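You operate a simulated robot arm through the tools that you are given. There is no shell and no other tool. Be economical: measure what you need, move in short steps, check, and stop when the job is done.

You are at the controls of a simulated robot arm. One attempt, no reset.

JOB
Test the talkback in the headphones and set it to -20 dB ear level.
Fine: DIM on, TALK on, TALK slider to 0 dB, then the volume knob; TALK off, then DIM off.

The check looks at the end state, three seconds after you hand in, the way a careful person would. Anything else that was tipped, shoved, dropped, spilled or broken makes it a failure.

ROBOT AND FRAMES
A 6-joint arm with a two-finger parallel gripper, fixed in place. Base frame: the origin is at the foot of the arm, x ahead of it, y to its left, z up; the work surface is at about z = 700. Units: mm, rad, N and s.
With the tool pointing down near the work surface it reaches from about 380 to 840 mm from the base axis. Its first joint turns from -2.007 to 2.007 rad. Payload 4.2 kg.
The TCP is the grasp point between the finger pads, 23 mm short of the fingertips. In the tool frame z runs along the fingers and y along their closing line. The gripper opens to 94 mm. The fingers are 38 mm wide and 10 mm thick; the gripper's body (54 by 96 mm) begins 39 mm behind the TCP.
Orientation is told as [roll, pitch, yaw] about the base's x, y, z axes, in that order, counted from this pose: with the fingers straight down and closing along the base's y, the tool's x points along the base's -x, its y along +y and its z along -z.

CONTROLS
- The arm moves only by the tool jog_arm. Its argument "increments" is a list that holds one entry, the list of rows, each a list of 7 numbers: the shift along the tool's x, y, z in mm, then the turn, a rotation vector about the tool's x, y, z in rad, then the closure, from 0 (fully open) to 1 (shut). In form: [[[x, y, z, ax, ay, az, hand], ...]]. A call has 1 to 10 rows; each row shifts and turns the commanded pose from where the row before left it, along the tool's axes as they then stand. A row lasts 0.2 s, in which the tool goes at most 50 mm and 0.15 rad; a call with a longer step from one row to the next is refused whole, and so is a gripper value outside its range. A pose out of reach is approached as far as the arm can. The call stops where the force on the tool passes 40 N (or 10 N more than at its start, if that is more) or the arm is blocked; 0.2 s more then pass. Each finger travels about 108 mm/s and halts on what it meets, pressing with about 40 N; the grip force reading is that of the motor and also rises with nothing between the fingers. The clock runs only during rows and for 0.2 s after the last one: add rows that do not move to give the fingers time. It gives the time, the measured TCP pose, the force on the tool (base axes), the opening and the grip force at its end, in the units of the frame above (readings bear some noise), with the torque about the TCP (base axes, N m) and any sound that the robot's microphone picked up.
- Cameras (640 x 400 px; columns grow to the right, rows downward): "scene" is fixed at [218.6, -650.1, 1554.4]; the picture's right is [0.77, -0.63, 0.00], its down [-0.48, -0.59, -0.64] and it looks along [0.41, 0.50, -0.77] (base axes); focal length 324 px, centre (320, 200). "wrist" rides on the gripper at [86, 16, -74] in the tool frame; the picture's right is [-0.18, 0.98, 0.00], its down [-0.58, -0.11, -0.81] and it looks along [-0.79, -0.15, 0.59] (tool axes); focal length 243 px, centre (320, 200). There is no depth. A picture from a camera that has moved, and an enlarged one, comes with that camera's place and axes in the base frame and with its lens.
- grab_frame(camera): a new picture of that camera. No time passes.
- lift_body(by): slides the trunk up (or, below 0, down) by that many mm; the arm rides with it, the base frame stays. It gives what a move gives, with no picture.
- inspect(camera, box): a new picture of the part [left, top, right, bottom] of that camera's present view, enlarged. No time passes.
- hand_in(): hands the job in; it is judged then, once.

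Go step by step. Nothing tells you positions but the pictures and the camera data: compare them with the known pose of the tool, close in by small moves and look again before you grip or let go. The budget is 120 turns and 64 pictures, counting those below and the enlarged ones. Unless the task says otherwise, let go and move clear before handing in, and close with one line.

The tools are called as a command line: name --argument value ..., lists and objects as JSON in quotes. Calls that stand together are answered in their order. jog_arm: Moves the arm, as the interface text tells. Its arguments: {"type":"object","properties":{"increments":{"type":"array","items":{"type":"array","items":{"type":"array","items":{"type":"number"}}}}},"required":["increments"]} The other tools are called the same way: lift_body (by) slides the trunk up or down; grab_frame (camera) takes a picture; inspect (camera, box) takes an enlarged picture of a part of a camera's view; hand_in () hands the job in.

At the start:

```text
time_s: 0.0
position: [595.0, -106.1, 1130.5]
tcp_rot: [0.0, 0.0, 0.0]
contact_force: [-0.3, 0.0, 0.4]
ft_torque: [-0.01, -0.06, 0.0]
width: 94.1
grip_force: 0.0
trunk travel left (down, up): [-725.0, 265.0]
```

scene: 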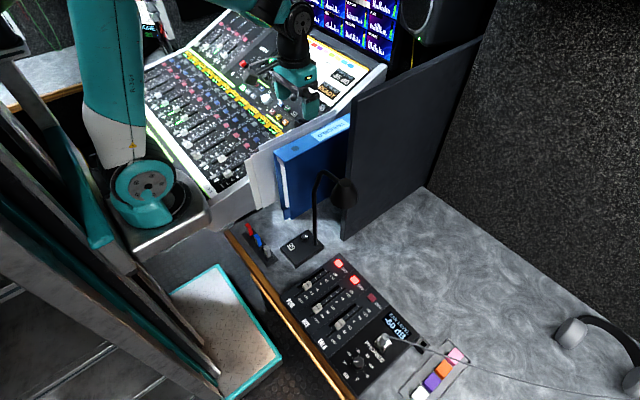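
wrist: 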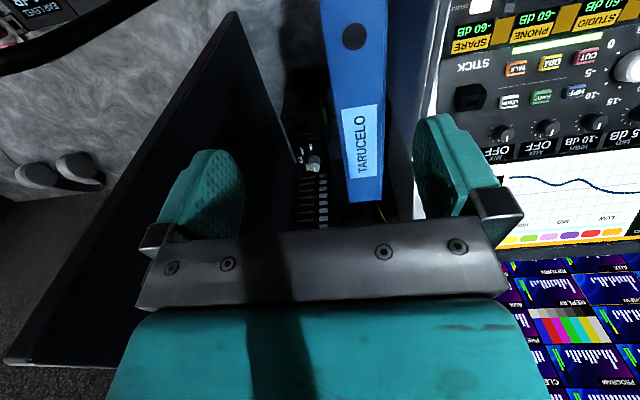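

I see a mixing console on the left and a small talkback/monitor box in the lower middle with sliders, lit buttons, a display and a knob. I'll enlarge it to read the labels.

inspect --camera "scene" --box '[270, 240, 430, 390]'

inspect --camera "scene" --box '[220, 50, 420, 175]'

```text
2.67 times, centred on (350, 315) of scene
camera zoom: at [218.6, -650.1, 1554.4], right [0.77, -0.63, 0.0], down [-0.48, -0.59, -0.64], along [0.41, 0.5, -0.77], focal length 863 px, centre (240, -107)
```

zoom: 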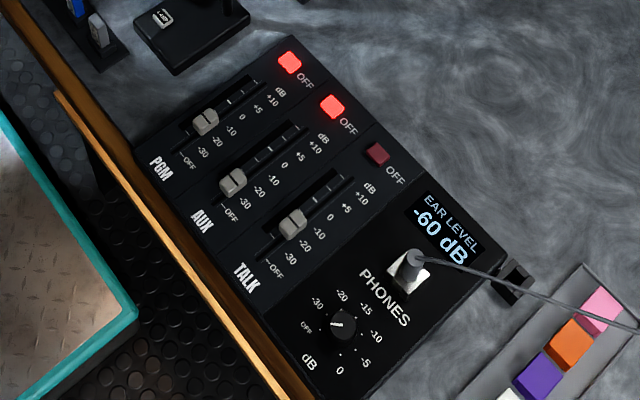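

```text
3.20 times, centred on (320, 112) of scene
camera zoom: at [218.6, -650.1, 1554.4], right [0.77, -0.63, 0.0], down [-0.48, -0.59, -0.64], along [0.41, 0.5, -0.77], focal length 1036 px, centre (320, 480)
```

zoom: 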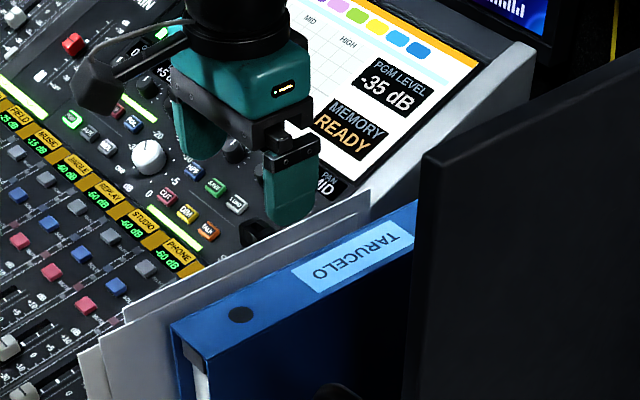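

The phones box (PGM/AUX/TALK channels, PHONES knob, EAR LEVEL display) is at the lower right, and the CUT/DIM/TALK buttons are on the console. I'll look more closely at those through the wrist camera.

inspect --camera "wrist" --box '[430, 0, 640, 131]'

inspect --camera "scene" --box '[230, 80, 310, 140]'

```text
3.05 times, centred on (535, 66) of wrist
camera zoom: at [506.0, -89.2, 1205.5], right [0.18, 0.98, 0.0], down [0.58, -0.11, 0.81], along [0.79, -0.15, -0.59], focal length 739 px, centre (-335, 610)
```

zoom: 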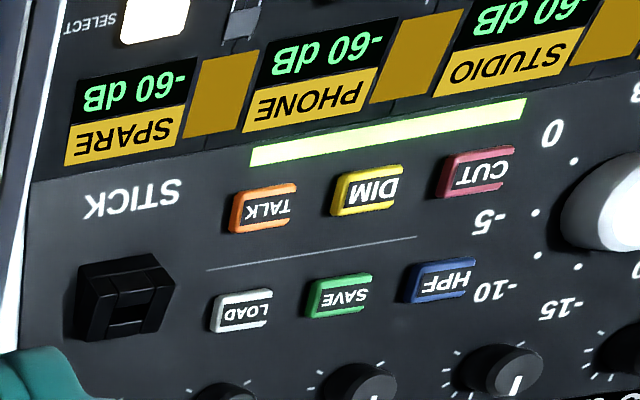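

```text
6.67 times, centred on (270, 110) of scene
camera zoom: at [218.6, -650.1, 1554.4], right [0.77, -0.63, 0.0], down [-0.48, -0.59, -0.64], along [0.41, 0.5, -0.77], focal length 2158 px, centre (653, 800)
```

zoom: 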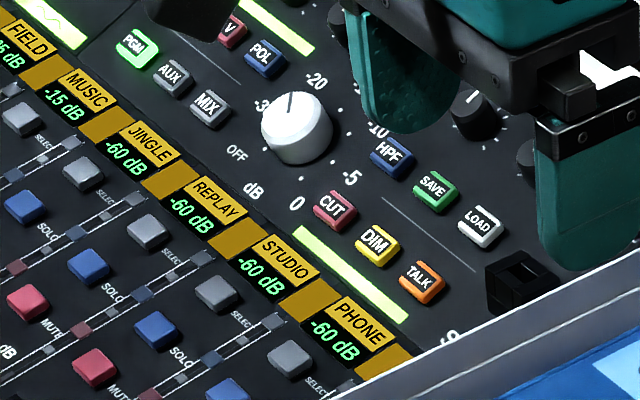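

From two views I triangulate TALK at about (716,150,857) and DIM at about (715,190,860), on a panel that tilts up toward the back. I'll move sideways at the current height and look again.

jog_arm --increments '[[[0, 45, 0, 0, 0, 0, 0.5], [0, 45, 0, 0, 0, 0, 1], [0, 45, 0, 0, 0, 0, 1], [0, 45, 0, 0, 0, 0, 1], [0, 45, 0, 0, 0, 0, 1], [-30, 20, 30, 0, 0, 0, 1], [0, 0, 30, 0, 0, 0, 1]]]'

grab_frame --camera "wrist"

inspect --camera "scene" --box '[180, 0, 340, 150]'

```text
time_s: 1.6
position: [622.1, 139.3, 1071.0]
tcp_rot: [0.001, 0.001, 0.002]
contact_force: [-0.4, -0.6, -0.1]
ft_torque: [0.01, -0.03, -0.01]
width: 0.2
grip_force: 39.7
trunk travel left (down, up): [-725.0, 265.0]
```

```text
57 pictures are left
camera wrist: at [534.0, 155.8, 1145.7], right [0.18, 0.98, 0.0], down [0.58, -0.11, 0.81], along [0.79, -0.15, -0.59], focal length 243 px, centre (320, 200)
```

wrist: 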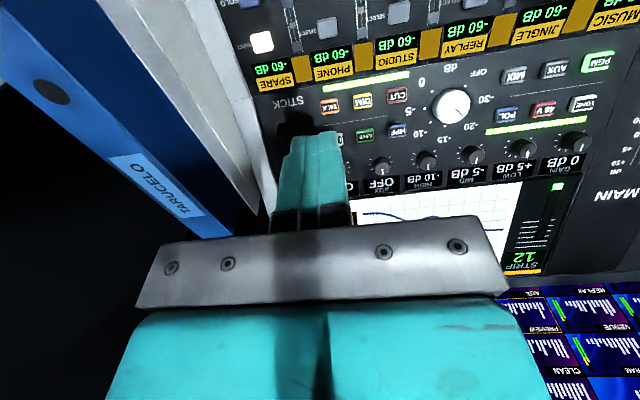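

```text
2.67 times, centred on (260, 75) of scene
camera zoom: at [218.6, -650.1, 1554.4], right [0.77, -0.63, 0.0], down [-0.48, -0.59, -0.64], along [0.41, 0.5, -0.77], focal length 863 px, centre (480, 533)
```

zoom: 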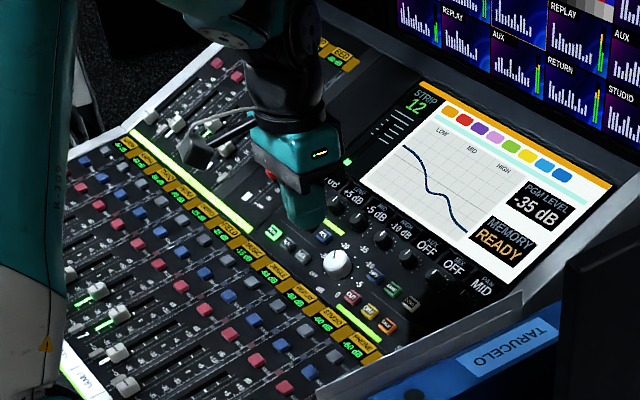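

Better triangulation puts DIM at (706,176,872) and TALK at (707,135,872), with the panel tilted about 25°. I'll pitch the tool to match the panel and come closer.

jog_arm --increments '[[[0, 0, 0, 0, -0.147, 0, 1], [0, 0, 0, 0, -0.147, 0, 1], [0, 0, 0, 0, -0.146, 0, 1], [4, 18, 40, 0, 0, 0, 1], [4, 18, 40, 0, 0, 0, 1], [0, 0, 40, 0, 0, 0, 1], [0, 0, 0, 0, 0, 0, 1]]]'

grab_frame --camera "wrist"

inspect --camera "scene" --box '[220, 60, 320, 140]'

```text
time_s: 3.2
position: [667.0, 174.2, 959.8]
tcp_rot: [0.0, -0.439, 0.0]
contact_force: [-0.3, 0.1, -0.6]
ft_torque: [-0.03, 0.0, -0.04]
width: 0.0
grip_force: 40.2
trunk travel left (down, up): [-725.0, 265.0]
```

```text
55 pictures are left
camera wrist: at [556.2, 190.2, 990.9], right [0.17, 0.98, 0.08], down [0.18, -0.11, 0.98], along [0.97, -0.15, -0.2], focal length 243 px, centre (320, 200)
```

wrist: 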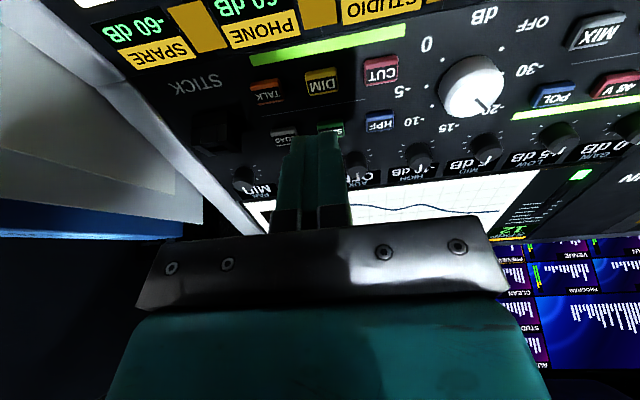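

```text
5.00 times, centred on (270, 100) of scene
camera zoom: at [218.6, -650.1, 1554.4], right [0.77, -0.63, 0.0], down [-0.48, -0.59, -0.64], along [0.41, 0.5, -0.77], focal length 1618 px, centre (570, 700)
```

zoom: 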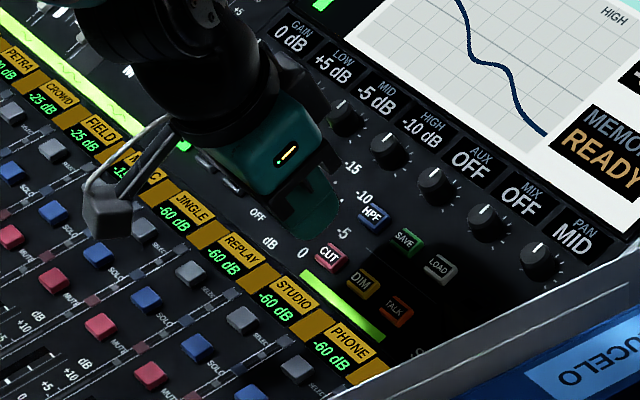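

DIM sits straight ahead of the fingertips, about 73 mm away along the tool axis. I'll approach to about 13 mm, then check.

jog_arm --increments '[[[0, 1.5, 30, 0, 0, 0, 1], [0, 0, 30, 0, 0, 0, 1], [0, 0, 0, 0, 0, 0, 1]]]'

grab_frame --camera "wrist"

```text
time_s: 4.0
position: [693.8, 173.6, 905.9]
tcp_rot: [-0.002, -0.439, 0.0]
contact_force: [-0.4, -0.6, -0.2]
ft_torque: [-0.01, 0.0, 0.02]
width: 0.0
grip_force: 39.8
trunk travel left (down, up): [-725.0, 265.0]
```

```text
53 pictures are left
camera wrist: at [582.1, 191.7, 936.3], right [0.17, 0.98, 0.08], down [0.18, -0.11, 0.98], along [0.97, -0.15, -0.2], focal length 243 px, centre (320, 200)
```

wrist: 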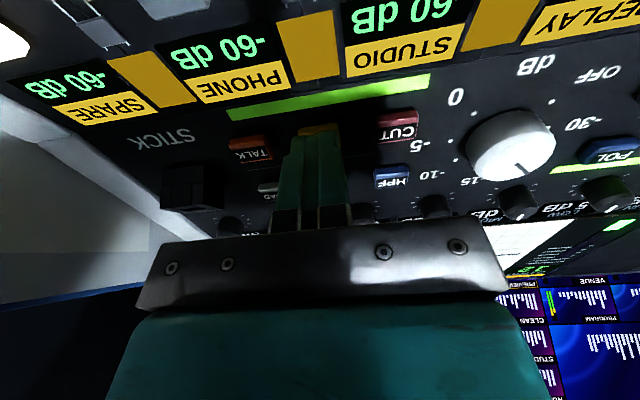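

The fingertips are lined up over DIM, so I'll press in small steps.

jog_arm --increments '[[[0, 0.5, 5, 0, 0, 0, 1], [0, 0, 4, 0, 0, 0, 1], [0, 0, 2, 0, 0, 0, 1], [0, 0, 2, 0, 0, 0, 1], [0, 0, 0, 0, 0, 0, 1]]]'

```text
time_s: 5.2
position: [697.6, 176.4, 895.5]
tcp_rot: [0.0, -0.444, -0.001]
contact_force: [-19.2, -2.9, 33.9]
ft_torque: [-0.09, 0.3, 0.04]
width: 0.0
grip_force: 40.2
trunk travel left (down, up): [-725.0, 265.0]
heard: click
```

A click was heard. I'll back off and check whether DIM is lit.

jog_arm --increments '[[[0, 0, -20, 0, 0, 0, 1], [0, 0, -25, 0, 0, 0, 1], [0, 0, 0, 0, 0, 0, 1]]]'

inspect --camera "wrist" --box '[200, 20, 440, 170]'

inspect --camera "scene" --box '[240, 80, 320, 140]'

```text
time_s: 6.0
position: [679.8, 175.8, 933.8]
tcp_rot: [0.0, -0.439, 0.002]
contact_force: [0.0, -0.6, -0.1]
ft_torque: [0.03, 0.01, 0.01]
width: 0.0
grip_force: 40.3
trunk travel left (down, up): [-725.0, 265.0]
```

```text
2.67 times, centred on (320, 95) of wrist
camera zoom: at [568.5, 193.2, 965.1], right [0.17, 0.98, 0.08], down [0.18, -0.11, 0.98], along [0.97, -0.15, -0.2], focal length 647 px, centre (320, 480)
```

zoom: 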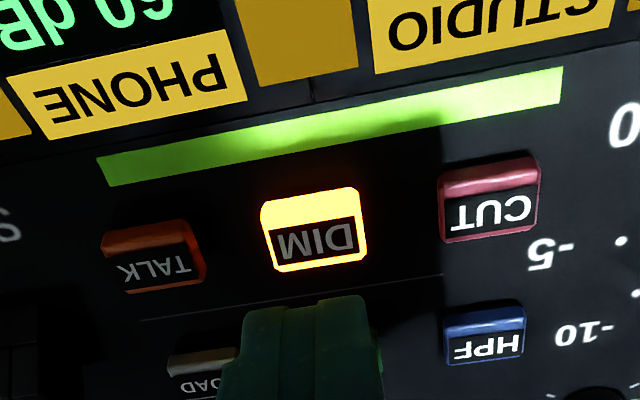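

```text
6.67 times, centred on (280, 110) of scene
camera zoom: at [218.6, -650.1, 1554.4], right [0.77, -0.63, 0.0], down [-0.48, -0.59, -0.64], along [0.41, 0.5, -0.77], focal length 2158 px, centre (587, 800)
```

zoom: 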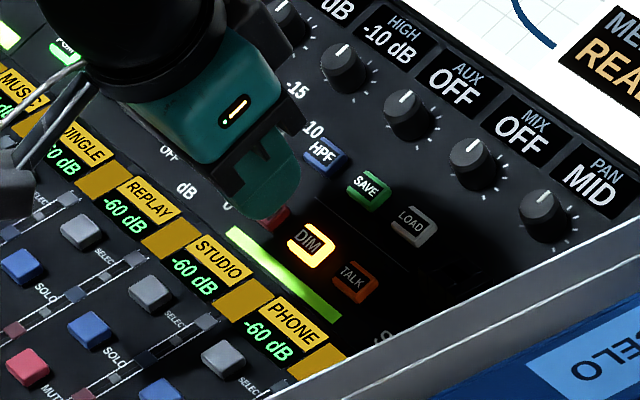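

DIM is on. Next I'll move 41 mm right to TALK and check clearance to the papers and binder on that side.

jog_arm --increments '[[[0, 0, -20, 0, 0, 0, 1], [0, -20.5, 0, 0, 0, 0, 1], [0, -20.5, 0, 0, 0, 0, 1], [0, 0, 0, 0, 0, 0, 1]]]'

grab_frame --camera "wrist"

inspect --camera "scene" --box '[220, 60, 380, 180]'

```text
time_s: 7.0
position: [671.2, 135.4, 949.5]
tcp_rot: [-0.001, -0.44, 0.0]
contact_force: [-0.7, -0.8, -0.4]
ft_torque: [0.01, 0.0, -0.01]
width: 0.0
grip_force: 40.3
trunk travel left (down, up): [-725.0, 265.0]
```

```text
50 pictures are left
camera wrist: at [560.2, 152.1, 981.7], right [0.17, 0.98, 0.08], down [0.18, -0.11, 0.98], along [0.97, -0.15, -0.2], focal length 243 px, centre (320, 200)
```

wrist: 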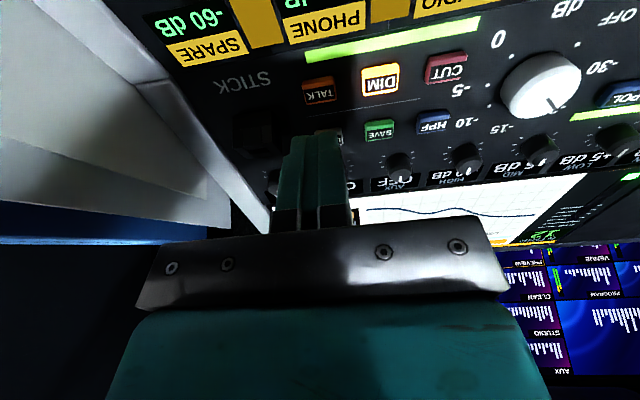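

```text
3.33 times, centred on (300, 120) of scene
camera zoom: at [218.6, -650.1, 1554.4], right [0.77, -0.63, 0.0], down [-0.48, -0.59, -0.64], along [0.41, 0.5, -0.77], focal length 1079 px, centre (387, 467)
```

zoom: 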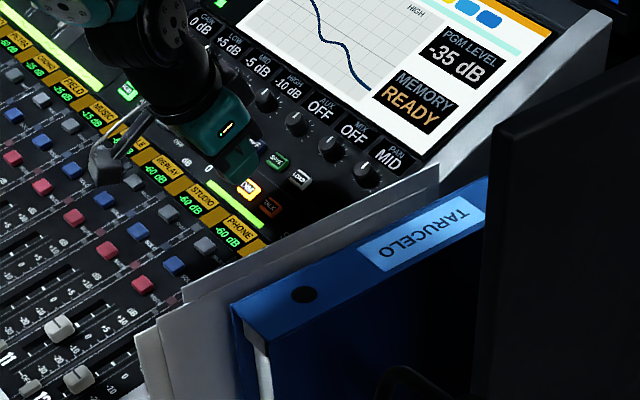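

The papers are well clear (y≈6), and TALK is straight ahead. Pressing it now.

jog_arm --increments '[[[-1.5, 0, 26, 0, 0, 0, 1], [0, 0, 26, 0, 0, 0, 1], [0, 0, 5, 0, 0, 0, 1], [0, 0, 4, 0, 0, 0, 1], [0, 0, 2, 0, 0, 0, 1], [0, 0, 2, 0, 0, 0, 1], [0, 0, 0, 0, 0, 0, 1]]]'

```text
time_s: 8.6
position: [698.5, 137.2, 895.7]
tcp_rot: [0.001, -0.44, 0.003]
contact_force: [-19.3, -4.6, 24.1]
ft_torque: [-0.13, 0.38, -0.01]
width: 0.0
grip_force: 39.7
trunk travel left (down, up): [-725.0, 265.0]
heard: click
stopped in row 7: the force on the tool passed its limit at 41 N (the readings are from after the stop); the commanded pose is now the measured one
```

jog_arm --increments '[[[0, 0, -20, 0, 0, 0, 1], [0, 0, -45, 0, 0, 0, 1], [0, 0, 0, 0, 0, 0, 1]]]'

inspect --camera "wrist" --box '[200, 20, 440, 170]'

inspect --camera "scene" --box '[270, 240, 430, 390]'

```text
time_s: 9.4
position: [672.3, 132.7, 950.3]
tcp_rot: [-0.001, -0.438, 0.0]
contact_force: [0.0, 1.2, 0.8]
ft_torque: [0.03, -0.01, -0.02]
width: 0.0
grip_force: 39.6
trunk travel left (down, up): [-725.0, 265.0]
```

```text
2.67 times, centred on (320, 95) of wrist
camera zoom: at [560.9, 149.9, 982.4], right [0.17, 0.98, 0.08], down [0.18, -0.11, 0.98], along [0.97, -0.15, -0.2], focal length 647 px, centre (320, 480)
```

zoom: 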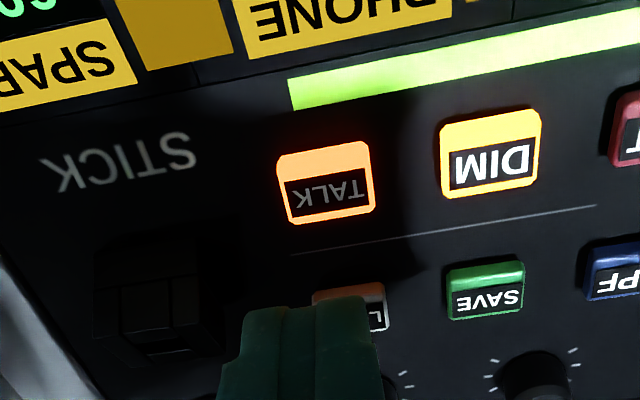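

```text
2.67 times, centred on (350, 315) of scene
camera zoom: at [218.6, -650.1, 1554.4], right [0.77, -0.63, 0.0], down [-0.48, -0.59, -0.64], along [0.41, 0.5, -0.77], focal length 863 px, centre (240, -107)
```

zoom: 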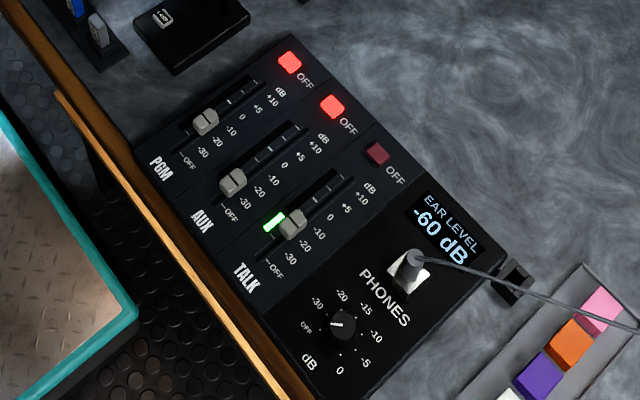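

TALK is on and the TALK channel on the phones box shows a green signal. Next is the phones box at about (430,-465). The partition (near edge at x≈615, y≈-262, top z≈1180) must be passed on the base side, so I'll retract upward and inward first.

jog_arm --increments '[[[0, 0, -45, 0, 0, 0, 1], [0, 0, -45, 0, 0, 0, 1], [0, 0, 0, 0, 0.147, 0, 1], [0, 0, 0, 0, 0.147, 0, 1], [0, 0, 0, 0, 0.146, 0, 1], [40, 0, -25, 0, 0, 0, 1], [40, 0, -25, 0, 0, 0, 1], [40, 0, -25, 0, 0, 0, 1], [40, 0, -25, 0, 0, 0, 1], [40, 0, -20, 0, 0, 0, 1]]]'

jog_arm --increments '[[[0, -45, 0, 0, 0, 0, 1], [0, -45, 0, 0, 0, 0, 1], [0, -45, 0, 0, 0, 0, 1], [0, -45, 0, 0, 0, 0, 1], [0, -45, 0, 0, 0, 0, 1], [0, -45, 0, 0, 0, 0, 1], [0, -45, 0, 0, 0, 0, 1], [0, -45, 0, 0, 0, 0, 1], [0, 0, 0, 0, 0, 0, 1]]]'

grab_frame --camera "scene"

```text
time_s: 11.6
position: [435.1, 136.2, 1154.0]
tcp_rot: [-0.001, 0.001, 0.0]
contact_force: [0.7, -0.3, 0.1]
ft_torque: [-0.02, 0.05, 0.0]
width: 0.0
grip_force: 39.5
trunk travel left (down, up): [-725.0, 265.0]
```

```text
time_s: 13.6
position: [433.6, -223.4, 1155.3]
tcp_rot: [0.002, -0.001, 0.003]
contact_force: [-0.5, 0.2, 0.5]
ft_torque: [-0.02, -0.01, 0.02]
width: 0.0
grip_force: 40.2
trunk travel left (down, up): [-725.0, 265.0]
```

```text
46 pictures are left
```

scene: 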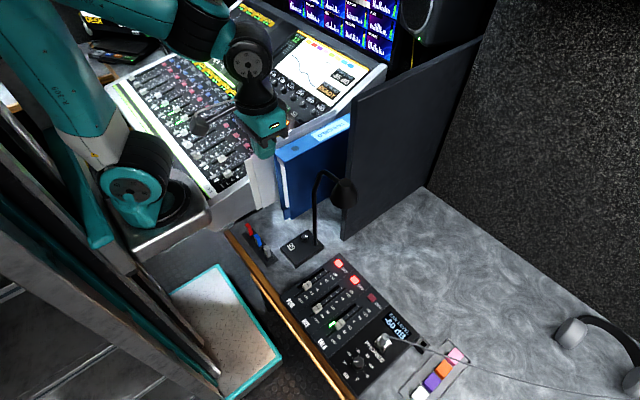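

The route is clear. I'll continue sideways, then come down above the box with a slight yaw to match it.

jog_arm --increments '[[[0, -45, 0, 0, 0, 0, 0.5], [0, -45, 0, 0, 0, 0, 0.5], [0, -45, 0, 0, 0, 0, 0.5], [0, -45, 0, 0, 0, 0, 0.5], [0, -45, 0, 0, 0, 0, 0.5], [0, -15, 30, 0, 0, -0.12, 0.5], [0, 0, 45, 0, 0, -0.115, 0.5], [0, 0, 45, 0, 0, 0, 0.5], [0, 0, 45, 0, 0, 0, 0.5], [0, 0, 45, 0, 0, 0, 0.5]]]'

grab_frame --camera "wrist"

grab_frame --camera "scene"

```text
time_s: 15.8
position: [431.1, -466.5, 943.3]
tcp_rot: [0.0, 0.0, 0.236]
contact_force: [-0.2, -0.2, -0.1]
ft_torque: [-0.04, 0.0, 0.0]
width: 46.8
grip_force: 0.0
trunk travel left (down, up): [-725.0, 265.0]
```

```text
45 pictures are left
camera wrist: at [341.4, -470.3, 1018.6], right [-0.05, 1.0, 0.0], down [0.59, 0.03, 0.81], along [0.81, 0.04, -0.59], focal length 243 px, centre (320, 200)
```

wrist: 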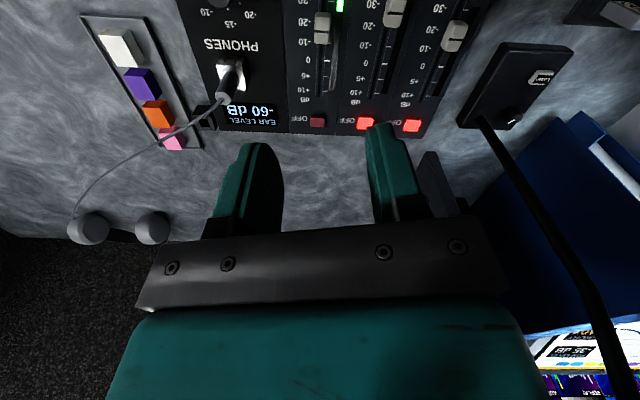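

```text
44 pictures are left
```

scene: 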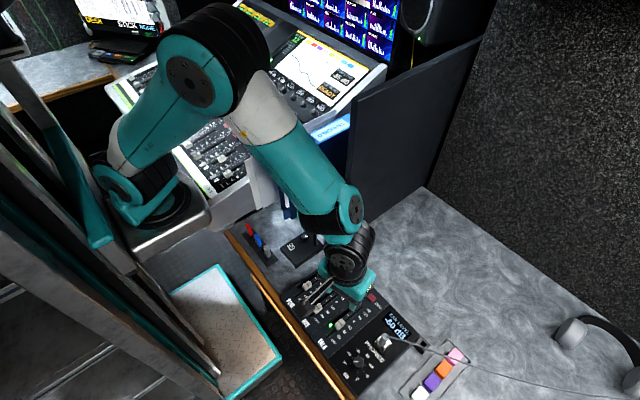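

The box turns out to be aligned with the base axes: TALK cap at about (436,-462,731), knob at about (411,-555). I'll take the yaw back out and descend over the cap.

jog_arm --increments '[[[0, 0, 0, 0, 0, 0.118, 0.5], [0, 0, 0, 0, 0, 0.118, 0.5], [-4.5, 4.5, 40, 0, 0, 0, 0.5], [0, 0, 40, 0, 0, 0, 0.5], [0, 0, 40, 0, 0, 0, 0.5], [0, 0, 30, 0, 0, 0, 0.5], [0, 0, 0, 0, 0, 0, 0.5]]]'

grab_frame --camera "wrist"

inspect --camera "scene" --box '[270, 240, 430, 390]'

```text
time_s: 17.4
position: [440.3, -459.1, 793.0]
tcp_rot: [0.001, 0.001, 0.0]
contact_force: [0.6, 0.3, 0.6]
ft_torque: [-0.03, -0.03, 0.02]
width: 47.1
grip_force: 0.0
trunk travel left (down, up): [-725.0, 265.0]
```

```text
43 pictures are left
camera wrist: at [351.9, -442.0, 868.4], right [0.18, 0.98, 0.0], down [0.58, -0.11, 0.81], along [0.79, -0.15, -0.59], focal length 243 px, centre (320, 200)
```

wrist: 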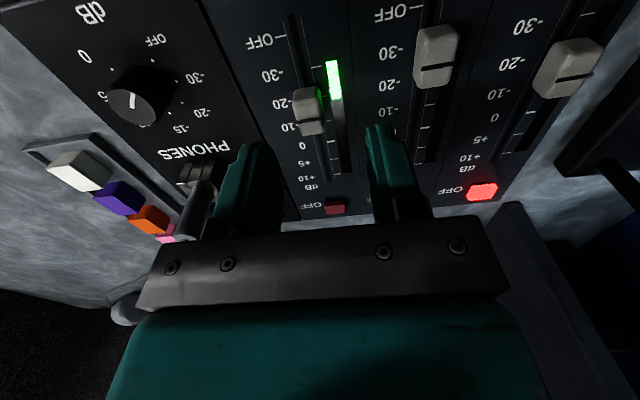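

```text
2.67 times, centred on (350, 315) of scene
camera zoom: at [218.6, -650.1, 1554.4], right [0.77, -0.63, 0.0], down [-0.48, -0.59, -0.64], along [0.41, 0.5, -0.77], focal length 863 px, centre (240, -107)
```

zoom: 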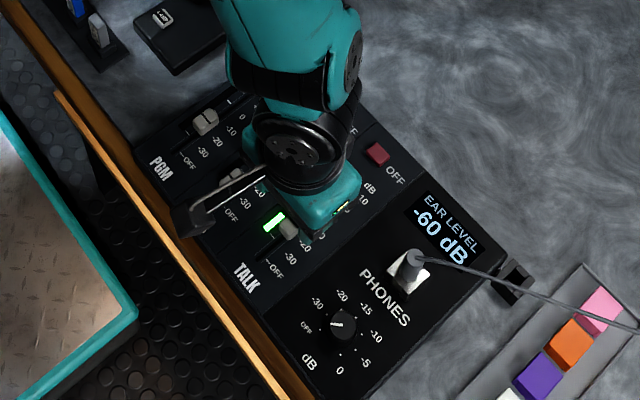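

The cap is at about (435.6,-465), and the scale reads roughly -30:421, -20:441, -10:461, 0:480.5 in x. I'll centre on the cap and descend around it.

jog_arm --increments '[[[4, -5.5, 0, 0, 0, 0, 0.5], [0, 0, 25, 0, 0, 0, 0.5], [0, 0, 15, 0, 0, 0, 0.5], [0, 0, 7, 0, 0, 0, 0.5], [0, 0, 0, 0, 0, 0, 0.5]]]'

grab_frame --camera "wrist"

```text
time_s: 18.6
position: [434.1, -466.5, 751.1]
tcp_rot: [-0.001, -0.001, 0.001]
contact_force: [-5.3, 3.5, 26.9]
ft_torque: [0.87, 0.39, 0.21]
width: 48.8
grip_force: 2.1
trunk travel left (down, up): [-725.0, 265.0]
stopped in row 5: the force on the tool passed its limit at 42 N (the readings are from after the stop); the commanded pose is now the measured one
```

```text
41 pictures are left
camera wrist: at [346.3, -448.6, 825.9], right [0.18, 0.98, 0.0], down [0.58, -0.11, 0.81], along [0.79, -0.15, -0.59], focal length 243 px, centre (320, 200)
```

wrist: 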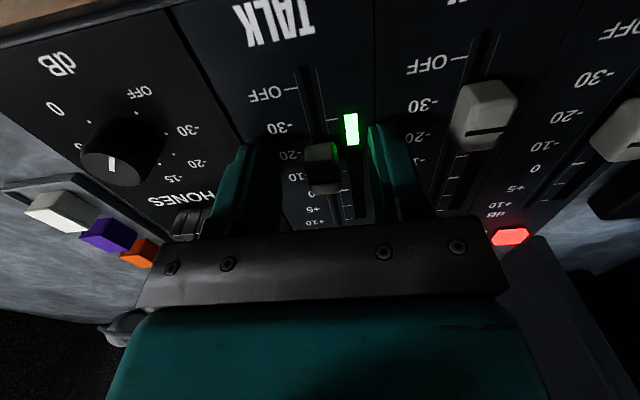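

The fingertips touched the panel, so its top is at about z 727. I'll lift 3 mm and close on the cap gently.

jog_arm --increments '[[[0, 0, -4, 0, 0, 0, 0.5], [0, 0, 0, 0, 0, 0, 0.6], [0, 0, 0, 0, 0, 0, 0.7], [0, 0, 0, 0, 0, 0, 0.8], [0, 0, 0, 0, 0, 0, 0.85], [0, 0, 0, 0, 0, 0, 0.85]]]'

grab_frame --camera "wrist"

```text
time_s: 20.0
position: [433.7, -465.6, 752.9]
tcp_rot: [0.002, -0.002, 0.0]
contact_force: [-0.5, 8.1, -2.1]
ft_torque: [0.05, 0.02, 0.03]
width: 18.3
grip_force: 4.8
trunk travel left (down, up): [-725.0, 265.0]
```

```text
40 pictures are left
camera wrist: at [347.0, -448.6, 828.3], right [0.18, 0.98, 0.0], down [0.58, -0.11, 0.81], along [0.79, -0.15, -0.59], focal length 243 px, centre (320, 200)
```

wrist: 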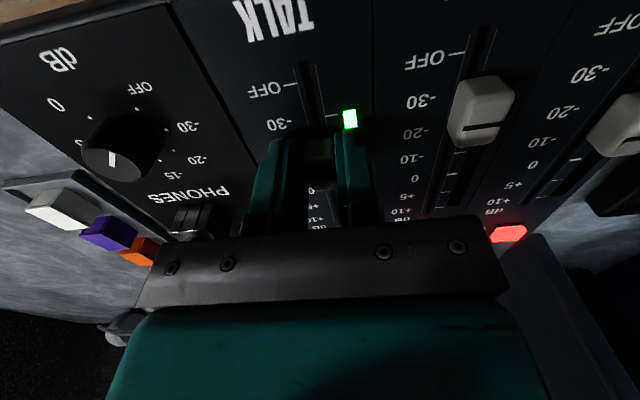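

The cap is gripped at about 18 mm wide. I'll firm up the grip and slide it toward 0 dB in steps, looking before the final part.

jog_arm --increments '[[[0, 0.7, 0, 0, 0, 0, 0.95], [0, 0, 0, 0, 0, 0, 0.95], [-8, 0, 0, 0, 0, 0, 0.95], [-8, 0, 0, 0, 0, 0, 0.95], [-8, 0, 0, 0, 0, 0, 0.95], [-8, 0, 0, 0, 0, 0, 0.95], [0, 0, 0, 0, 0, 0, 0.95]]]'

grab_frame --camera "wrist"

inspect --camera "scene" --box '[310, 260, 430, 350]'

```text
time_s: 21.6
position: [465.2, -463.8, 752.3]
tcp_rot: [0.0, 0.0, 0.0]
contact_force: [-0.3, 20.1, -4.1]
ft_torque: [0.19, 0.24, -0.05]
width: 14.9
grip_force: 44.8
trunk travel left (down, up): [-725.0, 265.0]
```

```text
39 pictures are left
camera wrist: at [378.1, -447.3, 828.3], right [0.18, 0.98, 0.0], down [0.58, -0.11, 0.81], along [0.79, -0.15, -0.59], focal length 243 px, centre (320, 200)
```

wrist: 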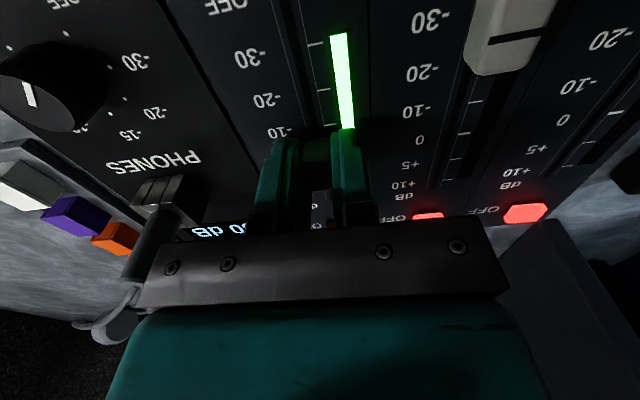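

```text
4.44 times, centred on (370, 305) of scene
camera zoom: at [218.6, -650.1, 1554.4], right [0.77, -0.63, 0.0], down [-0.48, -0.59, -0.64], along [0.41, 0.5, -0.77], focal length 1439 px, centre (98, -267)
```

zoom: 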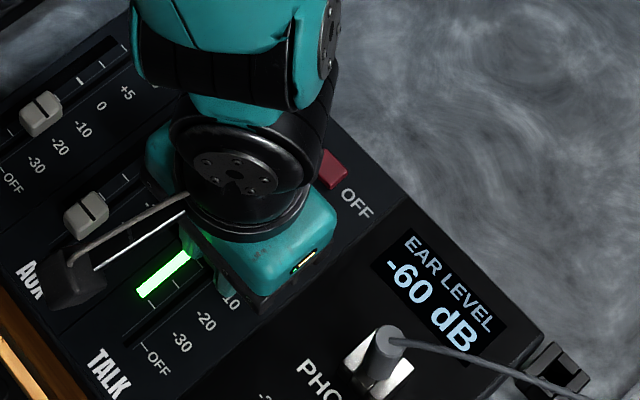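

The cap is following. I'll slide about 11 mm more, ease the side force, then release and lift to read the position.

jog_arm --increments '[[[-5, 1, 0, 0, 0, 0, 0.95], [-6, 0.5, 0, 0, 0, 0, 0.95], [0, 0, 0, 0, 0, 0, 0.95], [0, 0, 0, 0, 0, 0, 0.95]]]'

jog_arm --increments '[[[0, 0, 0, 0, 0, 0, 0.7], [0, 0, 0, 0, 0, 0, 0.5], [0, 0, 0, 0, 0, 0, 0.5], [0, 0, -20, 0, 0, 0, 0.5], [10, 0, -30, 0, 0, 0, 0.5], [20, 0, -30, 0, 0, 0, 0.5], [0, 0, 0, 0, 0, 0, 0.5]]]'

inspect --camera "wrist" --box '[200, 0, 440, 150]'

inspect --camera "scene" --box '[310, 260, 430, 350]'

```text
time_s: 22.6
position: [477.3, -464.0, 753.8]
tcp_rot: [-0.002, -0.001, -0.001]
contact_force: [-0.5, 9.8, -11.1]
ft_torque: [0.13, 0.19, 0.05]
width: 14.8
grip_force: 45.1
trunk travel left (down, up): [-725.0, 265.0]
```

```text
time_s: 24.2
position: [448.9, -462.1, 832.9]
tcp_rot: [-0.002, 0.0, 0.0]
contact_force: [-0.3, 0.8, 0.0]
ft_torque: [0.01, 0.04, -0.02]
width: 46.9
grip_force: 0.0
trunk travel left (down, up): [-725.0, 265.0]
```

```text
2.67 times, centred on (320, 75) of wrist
camera zoom: at [361.2, -445.2, 907.4], right [0.18, 0.98, 0.0], down [0.58, -0.11, 0.81], along [0.79, -0.15, -0.59], focal length 647 px, centre (320, 533)
```

zoom: 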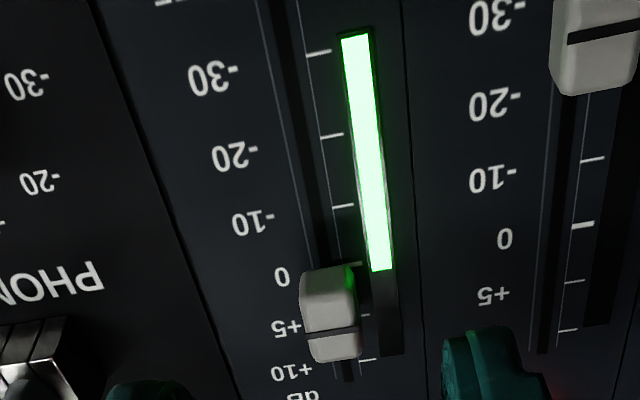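

```text
4.44 times, centred on (370, 305) of scene
camera zoom: at [218.6, -650.1, 1554.4], right [0.77, -0.63, 0.0], down [-0.48, -0.59, -0.64], along [0.41, 0.5, -0.77], focal length 1439 px, centre (98, -267)
```

zoom: 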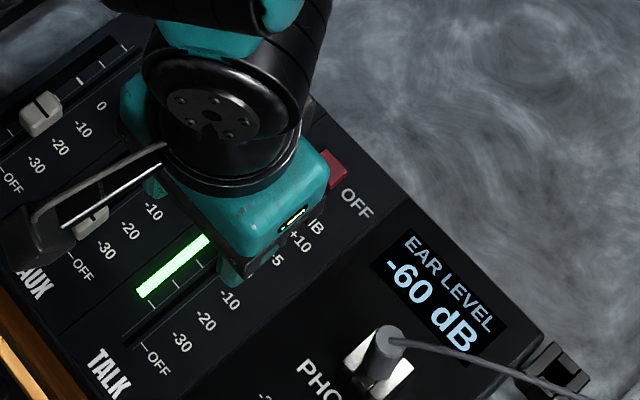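

Reading the ray geometry, the cap's line is at x≈481 and the 0 dB tick is at ≈470, so it overshot to about +3 dB. I'll re-grip and slide it back about 10.5 mm.

jog_arm --increments '[[[-28, -1.5, 20, 0, 0, 0, 0.5], [0, 0, 35, 0, 0, 0, 0.5], [0, 0, 24, 0, 0, 0, 0.5], [0, 0, 0, 0, 0, 0, 0.6], [0, 0, 0, 0, 0, 0, 0.8], [0, 0, 0, 0, 0, 0, 0.9], [0, 0, 0, 0, 0, 0, 0.95], [0, 0, 0, 0, 0, 0, 0.95]]]'

```text
time_s: 26.0
position: [477.5, -464.0, 753.7]
tcp_rot: [0.002, -0.001, 0.002]
contact_force: [0.5, 14.0, -1.8]
ft_torque: [0.13, -0.15, -0.03]
width: 14.9
grip_force: 45.1
trunk travel left (down, up): [-725.0, 265.0]
```

jog_arm --increments '[[[5, 0, 0, 0, 0, 0, 0.95], [5.5, 0, 0, 0, 0, 0, 0.95], [0, 0, 0, 0, 0, 0, 0.95], [0, 0, 0, 0, 0, 0, 0.7], [0, 0, 0, 0, 0, 0, 0.5], [0, 0, 0, 0, 0, 0, 0.5], [0, 0, -20, 0, 0, 0, 0.5], [0, 0, -30, 0, 0, 0, 0.5], [20, 0, -30, 0, 0, 0, 0.5], [0, 0, 0, 0, 0, 0, 0.5]]]'

inspect --camera "wrist" --box '[200, 0, 440, 150]'

```text
time_s: 28.2
position: [443.1, -464.5, 835.9]
tcp_rot: [-0.003, 0.0, 0.0]
contact_force: [-0.1, 0.0, -0.3]
ft_torque: [0.02, 0.0, -0.02]
width: 46.8
grip_force: 0.0
trunk travel left (down, up): [-725.0, 265.0]
```

```text
2.67 times, centred on (320, 75) of wrist
camera zoom: at [355.4, -447.8, 910.8], right [0.18, 0.98, 0.0], down [0.58, -0.11, 0.81], along [0.79, -0.15, -0.59], focal length 647 px, centre (320, 533)
```

zoom: 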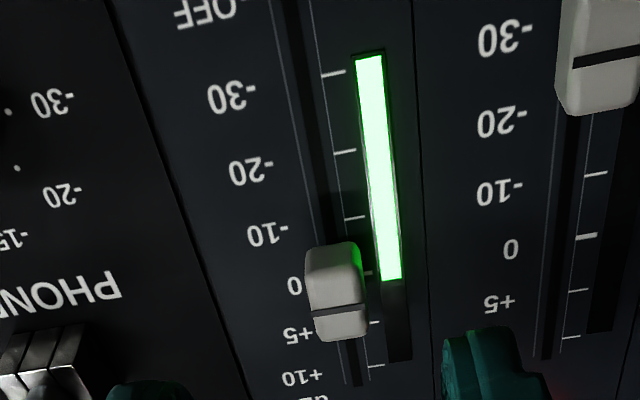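

The cap line now computes to x≈469.8, matching the 0 tick at ≈469.9. I'll confirm from a steeper viewing angle by moving the camera forward.

jog_arm --increments '[[[-30, 0, -10, 0, 0, 0, 0.5], [-32, 0, 0, 0, 0, 0, 0.5], [0, 0, 0, 0, 0, 0, 0.5]]]'

inspect --camera "wrist" --box '[240, 0, 400, 100]'

```text
time_s: 29.0
position: [506.9, -464.6, 845.9]
tcp_rot: [-0.003, -0.001, 0.001]
contact_force: [0.4, 0.2, -0.5]
ft_torque: [0.0, -0.01, -0.03]
width: 46.8
grip_force: 0.0
trunk travel left (down, up): [-725.0, 265.0]
```

```text
4.00 times, centred on (320, 50) of wrist
camera zoom: at [419.1, -448.3, 920.4], right [0.18, 0.98, 0.0], down [0.58, -0.11, 0.81], along [0.79, -0.15, -0.59], focal length 970 px, centre (320, 800)
```

zoom: 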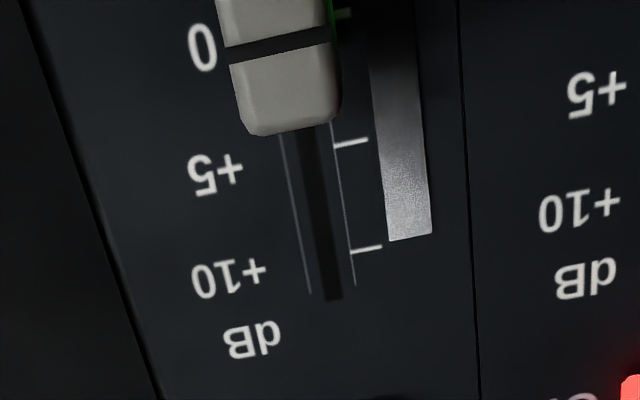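

The steep view suggests the cap sits about 2.3 mm short of the 0 tick. I'll re-grip and nudge it forward by that amount.

jog_arm --increments '[[[40, 0, 10, 0, 0, 0, 0.5], [0, 0, 30, 0, 0, 0, 0.5], [0, 0, 35, 0, 0, 0, 0.5], [0, 0, 17, 0, 0, 0, 0.5], [0, 0, 0, 0, 0, 0, 0.7], [0, 0, 0, 0, 0, 0, 0.85], [0, 0, 0, 0, 0, 0, 0.95], [0, 0, 0, 0, 0, 0, 0.95]]]'

jog_arm --increments '[[[-2.3, 0, 0, 0, 0, 0, 0.95], [0, 0, 0, 0, 0, 0, 0.95], [0, 0, 0, 0, 0, 0, 0.7], [0, 0, 0, 0, 0, 0, 0.5], [0, 0, 0, 0, 0, 0, 0.5], [0, 0, -20, 0, 0, 0, 0.5], [0, 0, -40, 0, 0, 0, 0.5], [-38, 0, -30, 0, 0, 0, 0.5], [0, 0, 0, 0, 0, 0, 0.5]]]'

inspect --camera "wrist" --box '[240, 0, 400, 100]'

```text
time_s: 30.8
position: [468.9, -464.1, 752.7]
tcp_rot: [-0.001, 0.001, 0.0]
contact_force: [-0.2, 8.3, -3.9]
ft_torque: [0.03, -0.11, -0.04]
width: 15.0
grip_force: 45.0
trunk travel left (down, up): [-725.0, 265.0]
```

```text
time_s: 32.8
position: [507.1, -466.4, 842.1]
tcp_rot: [-0.001, -0.001, 0.0]
contact_force: [0.5, 0.2, -0.4]
ft_torque: [0.01, 0.01, 0.01]
width: 47.0
grip_force: 0.1
trunk travel left (down, up): [-725.0, 265.0]
```

```text
4.00 times, centred on (320, 50) of wrist
camera zoom: at [419.0, -449.2, 917.5], right [0.18, 0.98, 0.0], down [0.58, -0.11, 0.81], along [0.79, -0.15, -0.59], focal length 970 px, centre (320, 800)
```

zoom: 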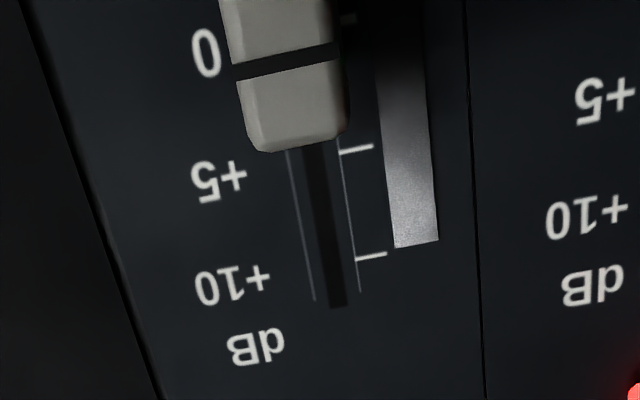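

The cap line is now within about 1 mm of the 0 tick. Next I'll move above the volume knob at about (411,-555) and look at its pointer.

jog_arm --increments '[[[32, -30, -6, 0, 0, 0, 0.5], [32, -30, 0, 0, 0, 0, 0.5], [32, -29, 0, 0, 0, 0, 0.5], [0, 0, 0, 0, 0, 0, 0.5]]]'

grab_frame --camera "wrist"

inspect --camera "scene" --box '[290, 250, 430, 380]'

```text
time_s: 33.8
position: [412.7, -552.1, 846.8]
tcp_rot: [-0.001, 0.0, 0.0]
contact_force: [0.0, -0.6, -0.4]
ft_torque: [0.0, 0.0, 0.0]
width: 47.2
grip_force: 0.0
trunk travel left (down, up): [-725.0, 265.0]
```

```text
32 pictures are left
camera wrist: at [323.7, -535.3, 922.1], right [0.18, 0.98, 0.0], down [0.58, -0.11, 0.81], along [0.79, -0.15, -0.59], focal length 243 px, centre (320, 200)
```

wrist: 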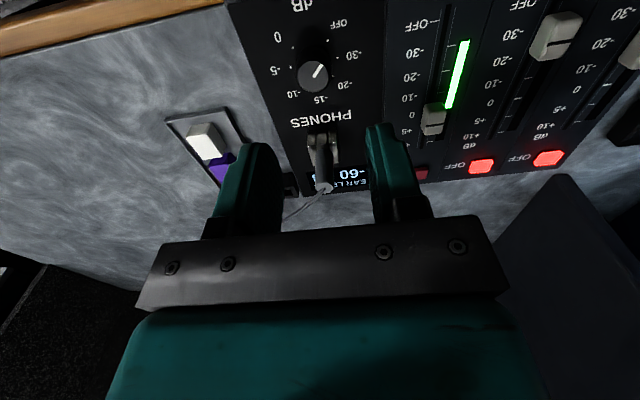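

```text
3.08 times, centred on (360, 315) of scene
camera zoom: at [218.6, -650.1, 1554.4], right [0.77, -0.63, 0.0], down [-0.48, -0.59, -0.64], along [0.41, 0.5, -0.77], focal length 996 px, centre (197, -154)
```

zoom: 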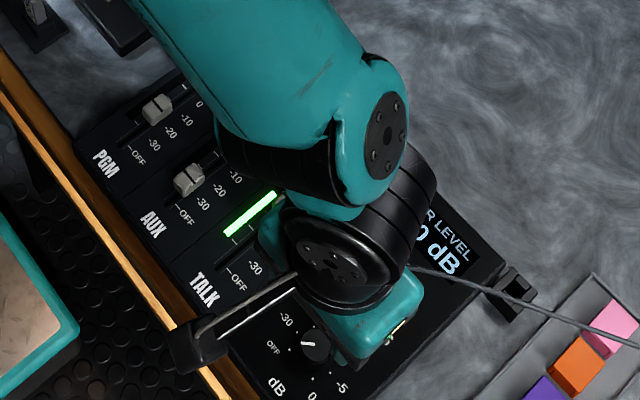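

inspect --camera "wrist" --box '[240, 0, 480, 200]'

```text
2.00 times, centred on (360, 100) of wrist
camera zoom: at [323.7, -535.3, 922.1], right [0.18, 0.98, 0.0], down [0.58, -0.11, 0.81], along [0.79, -0.15, -0.59], focal length 485 px, centre (240, 400)
```

zoom: 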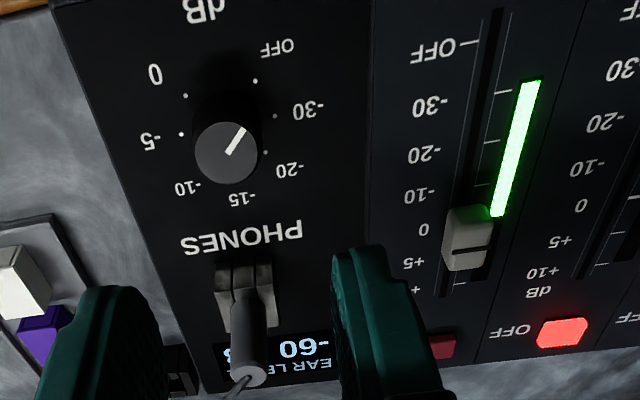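

The knob pointer is at OFF, with 45° per mark: OFF, -30, -20, -15 and so on, clockwise from above. The knob centre is at about (408.7,-556), so I'll centre, descend and grip.

jog_arm --increments '[[[4, -3.8, 20, 0, 0, 0, 0.5], [0, 0, 30, 0, 0, 0, 0.5], [0, 0, 30, 0, 0, 0, 0.5], [0, 0, 12, 0, 0, 0, 0.5], [0, 0, 0, 0, 0, 0, 0.6], [0, 0, 0, 0, 0, 0, 0.7], [0, 0, 0, 0, 0, 0, 0.8], [0, 0, 0, 0, 0, 0, 0.8]]]'

grab_frame --camera "wrist"

```text
time_s: 35.6
position: [405.9, -557.2, 757.7]
tcp_rot: [-0.003, 0.0, 0.0]
contact_force: [0.3, -4.3, -3.5]
ft_torque: [-0.25, 0.03, -0.04]
width: 24.9
grip_force: 44.8
trunk travel left (down, up): [-725.0, 265.0]
```

```text
29 pictures are left
camera wrist: at [317.9, -539.8, 831.9], right [0.18, 0.98, 0.0], down [0.58, -0.11, 0.81], along [0.79, -0.15, -0.59], focal length 243 px, centre (320, 200)
```

wrist: 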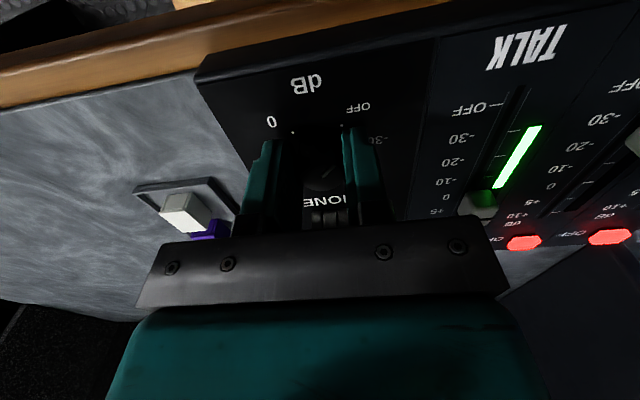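

The knob is gripped at 25 mm diameter. I'll turn clockwise from above (+ about tool z) by about 64° and read the display.

jog_arm --increments '[[[0, 0, 0, 0, 0, 0.14, 0.8], [0, 0, 0, 0, 0, 0.14, 0.8], [0, 0, 0, 0, 0, 0.14, 0.8], [0, 0, 0, 0, 0, 0.14, 0.8], [0, 0, 0, 0, 0, 0.14, 0.8], [0, 0, 0, 0, 0, 0.14, 0.8], [0, 0, 0, 0, 0, 0.14, 0.8], [0, 0, 0, 0, 0, 0.14, 0.8], [0, 0, 0, 0, 0, 0, 0.8]]]'

inspect --camera "scene" --box '[290, 250, 430, 380]'

grab_frame --camera "wrist"

```text
time_s: 37.6
position: [407.1, -553.4, 757.1]
tcp_rot: [0.002, 0.003, -1.118]
contact_force: [4.0, 36.2, 15.7]
ft_torque: [0.38, -0.15, 0.09]
width: 24.8
grip_force: 45.0
trunk travel left (down, up): [-725.0, 265.0]
```

```text
3.08 times, centred on (360, 315) of scene
camera zoom: at [218.6, -650.1, 1554.4], right [0.77, -0.63, 0.0], down [-0.48, -0.59, -0.64], along [0.41, 0.5, -0.77], focal length 996 px, centre (197, -154)
```

zoom: 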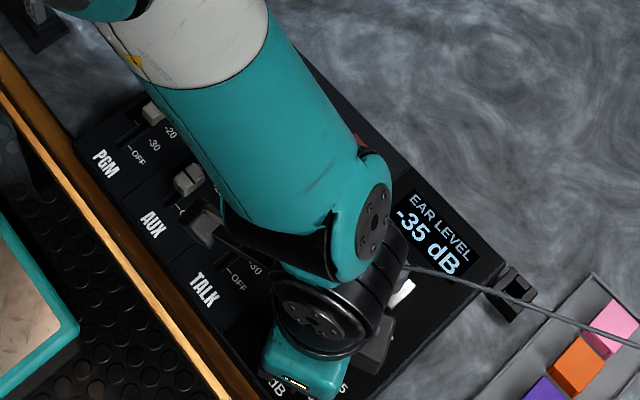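

```text
27 pictures are left
camera wrist: at [383.4, -468.3, 832.5], right [0.96, 0.26, 0.0], down [0.16, -0.57, 0.8], along [0.21, -0.77, -0.6], focal length 243 px, centre (320, 200)
```

wrist: 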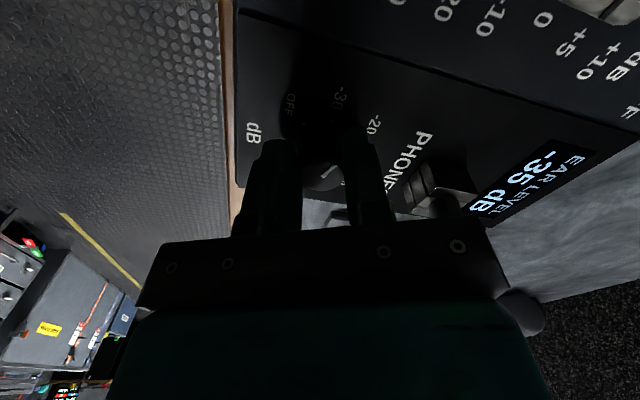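

The display reads -35 dB with the knob about 64° on, so -20 needs roughly another 115°. A side force shows I gripped slightly off-centre, so I'll release, rotate the open gripper back, recentre and re-grip.

jog_arm --increments '[[[0, 0, 0, 0, 0, 0, 0.65], [0, 0, 0, 0, 0, 0, 0.5], [0, 0, -10, 0, 0, 0, 0.5], [0, 0, -20, 0, 0, 0, 0.5], [0, 0, 0, 0, 0, -0.145, 0.5], [0, 0, 0, 0, 0, -0.145, 0.5], [0, 0, 0, 0, 0, -0.145, 0.5], [0, 0, 0, 0, 0, -0.145, 0.5], [0, 0, 0, 0, 0, -0.145, 0.5], [0, 0, 0, 0, 0, -0.145, 0.5]]]'

jog_arm --increments '[[[0, 0, 0, 0, 0, -0.145, 0.5], [0, 0, 0, 0, 0, -0.145, 0.5], [0, 0, 0, 0, 0, -0.145, 0.5], [0, 0, 0, 0, 0, -0.145, 0.5], [0, 0, 0, 0, 0, -0.145, 0.5], [0, 0, 0, 0, 0, -0.145, 0.5], [0, 0, 0, 0, 0, -0.145, 0.5], [0, 0, 0, 0, 0, 0, 0.5]]]'

grab_frame --camera "wrist"

```text
time_s: 39.8
position: [408.6, -559.1, 787.0]
tcp_rot: [-0.003, -0.003, -0.246]
contact_force: [0.4, -0.3, -0.4]
ft_torque: [0.01, 0.01, -0.03]
width: 46.8
grip_force: 0.0
trunk travel left (down, up): [-725.0, 265.0]
```

```text
time_s: 41.6
position: [407.1, -557.8, 787.1]
tcp_rot: [0.0, 0.0, 0.768]
contact_force: [0.1, 0.4, 0.3]
ft_torque: [-0.01, 0.01, -0.02]
width: 46.8
grip_force: 0.1
trunk travel left (down, up): [-725.0, 265.0]
```

```text
26 pictures are left
camera wrist: at [332.3, -605.7, 861.0], right [-0.55, 0.84, 0.0], down [0.49, 0.33, 0.81], along [0.67, 0.44, -0.59], focal length 243 px, centre (320, 200)
```

wrist: 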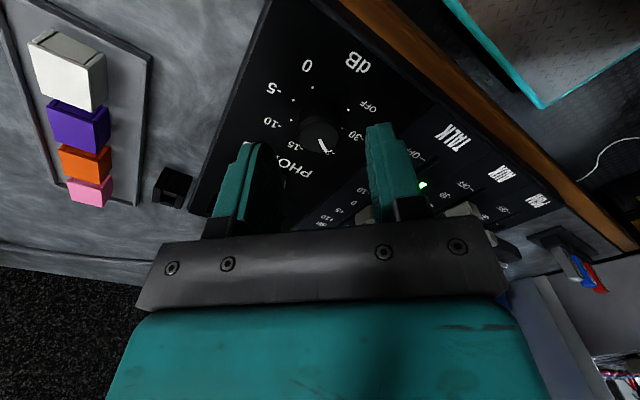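

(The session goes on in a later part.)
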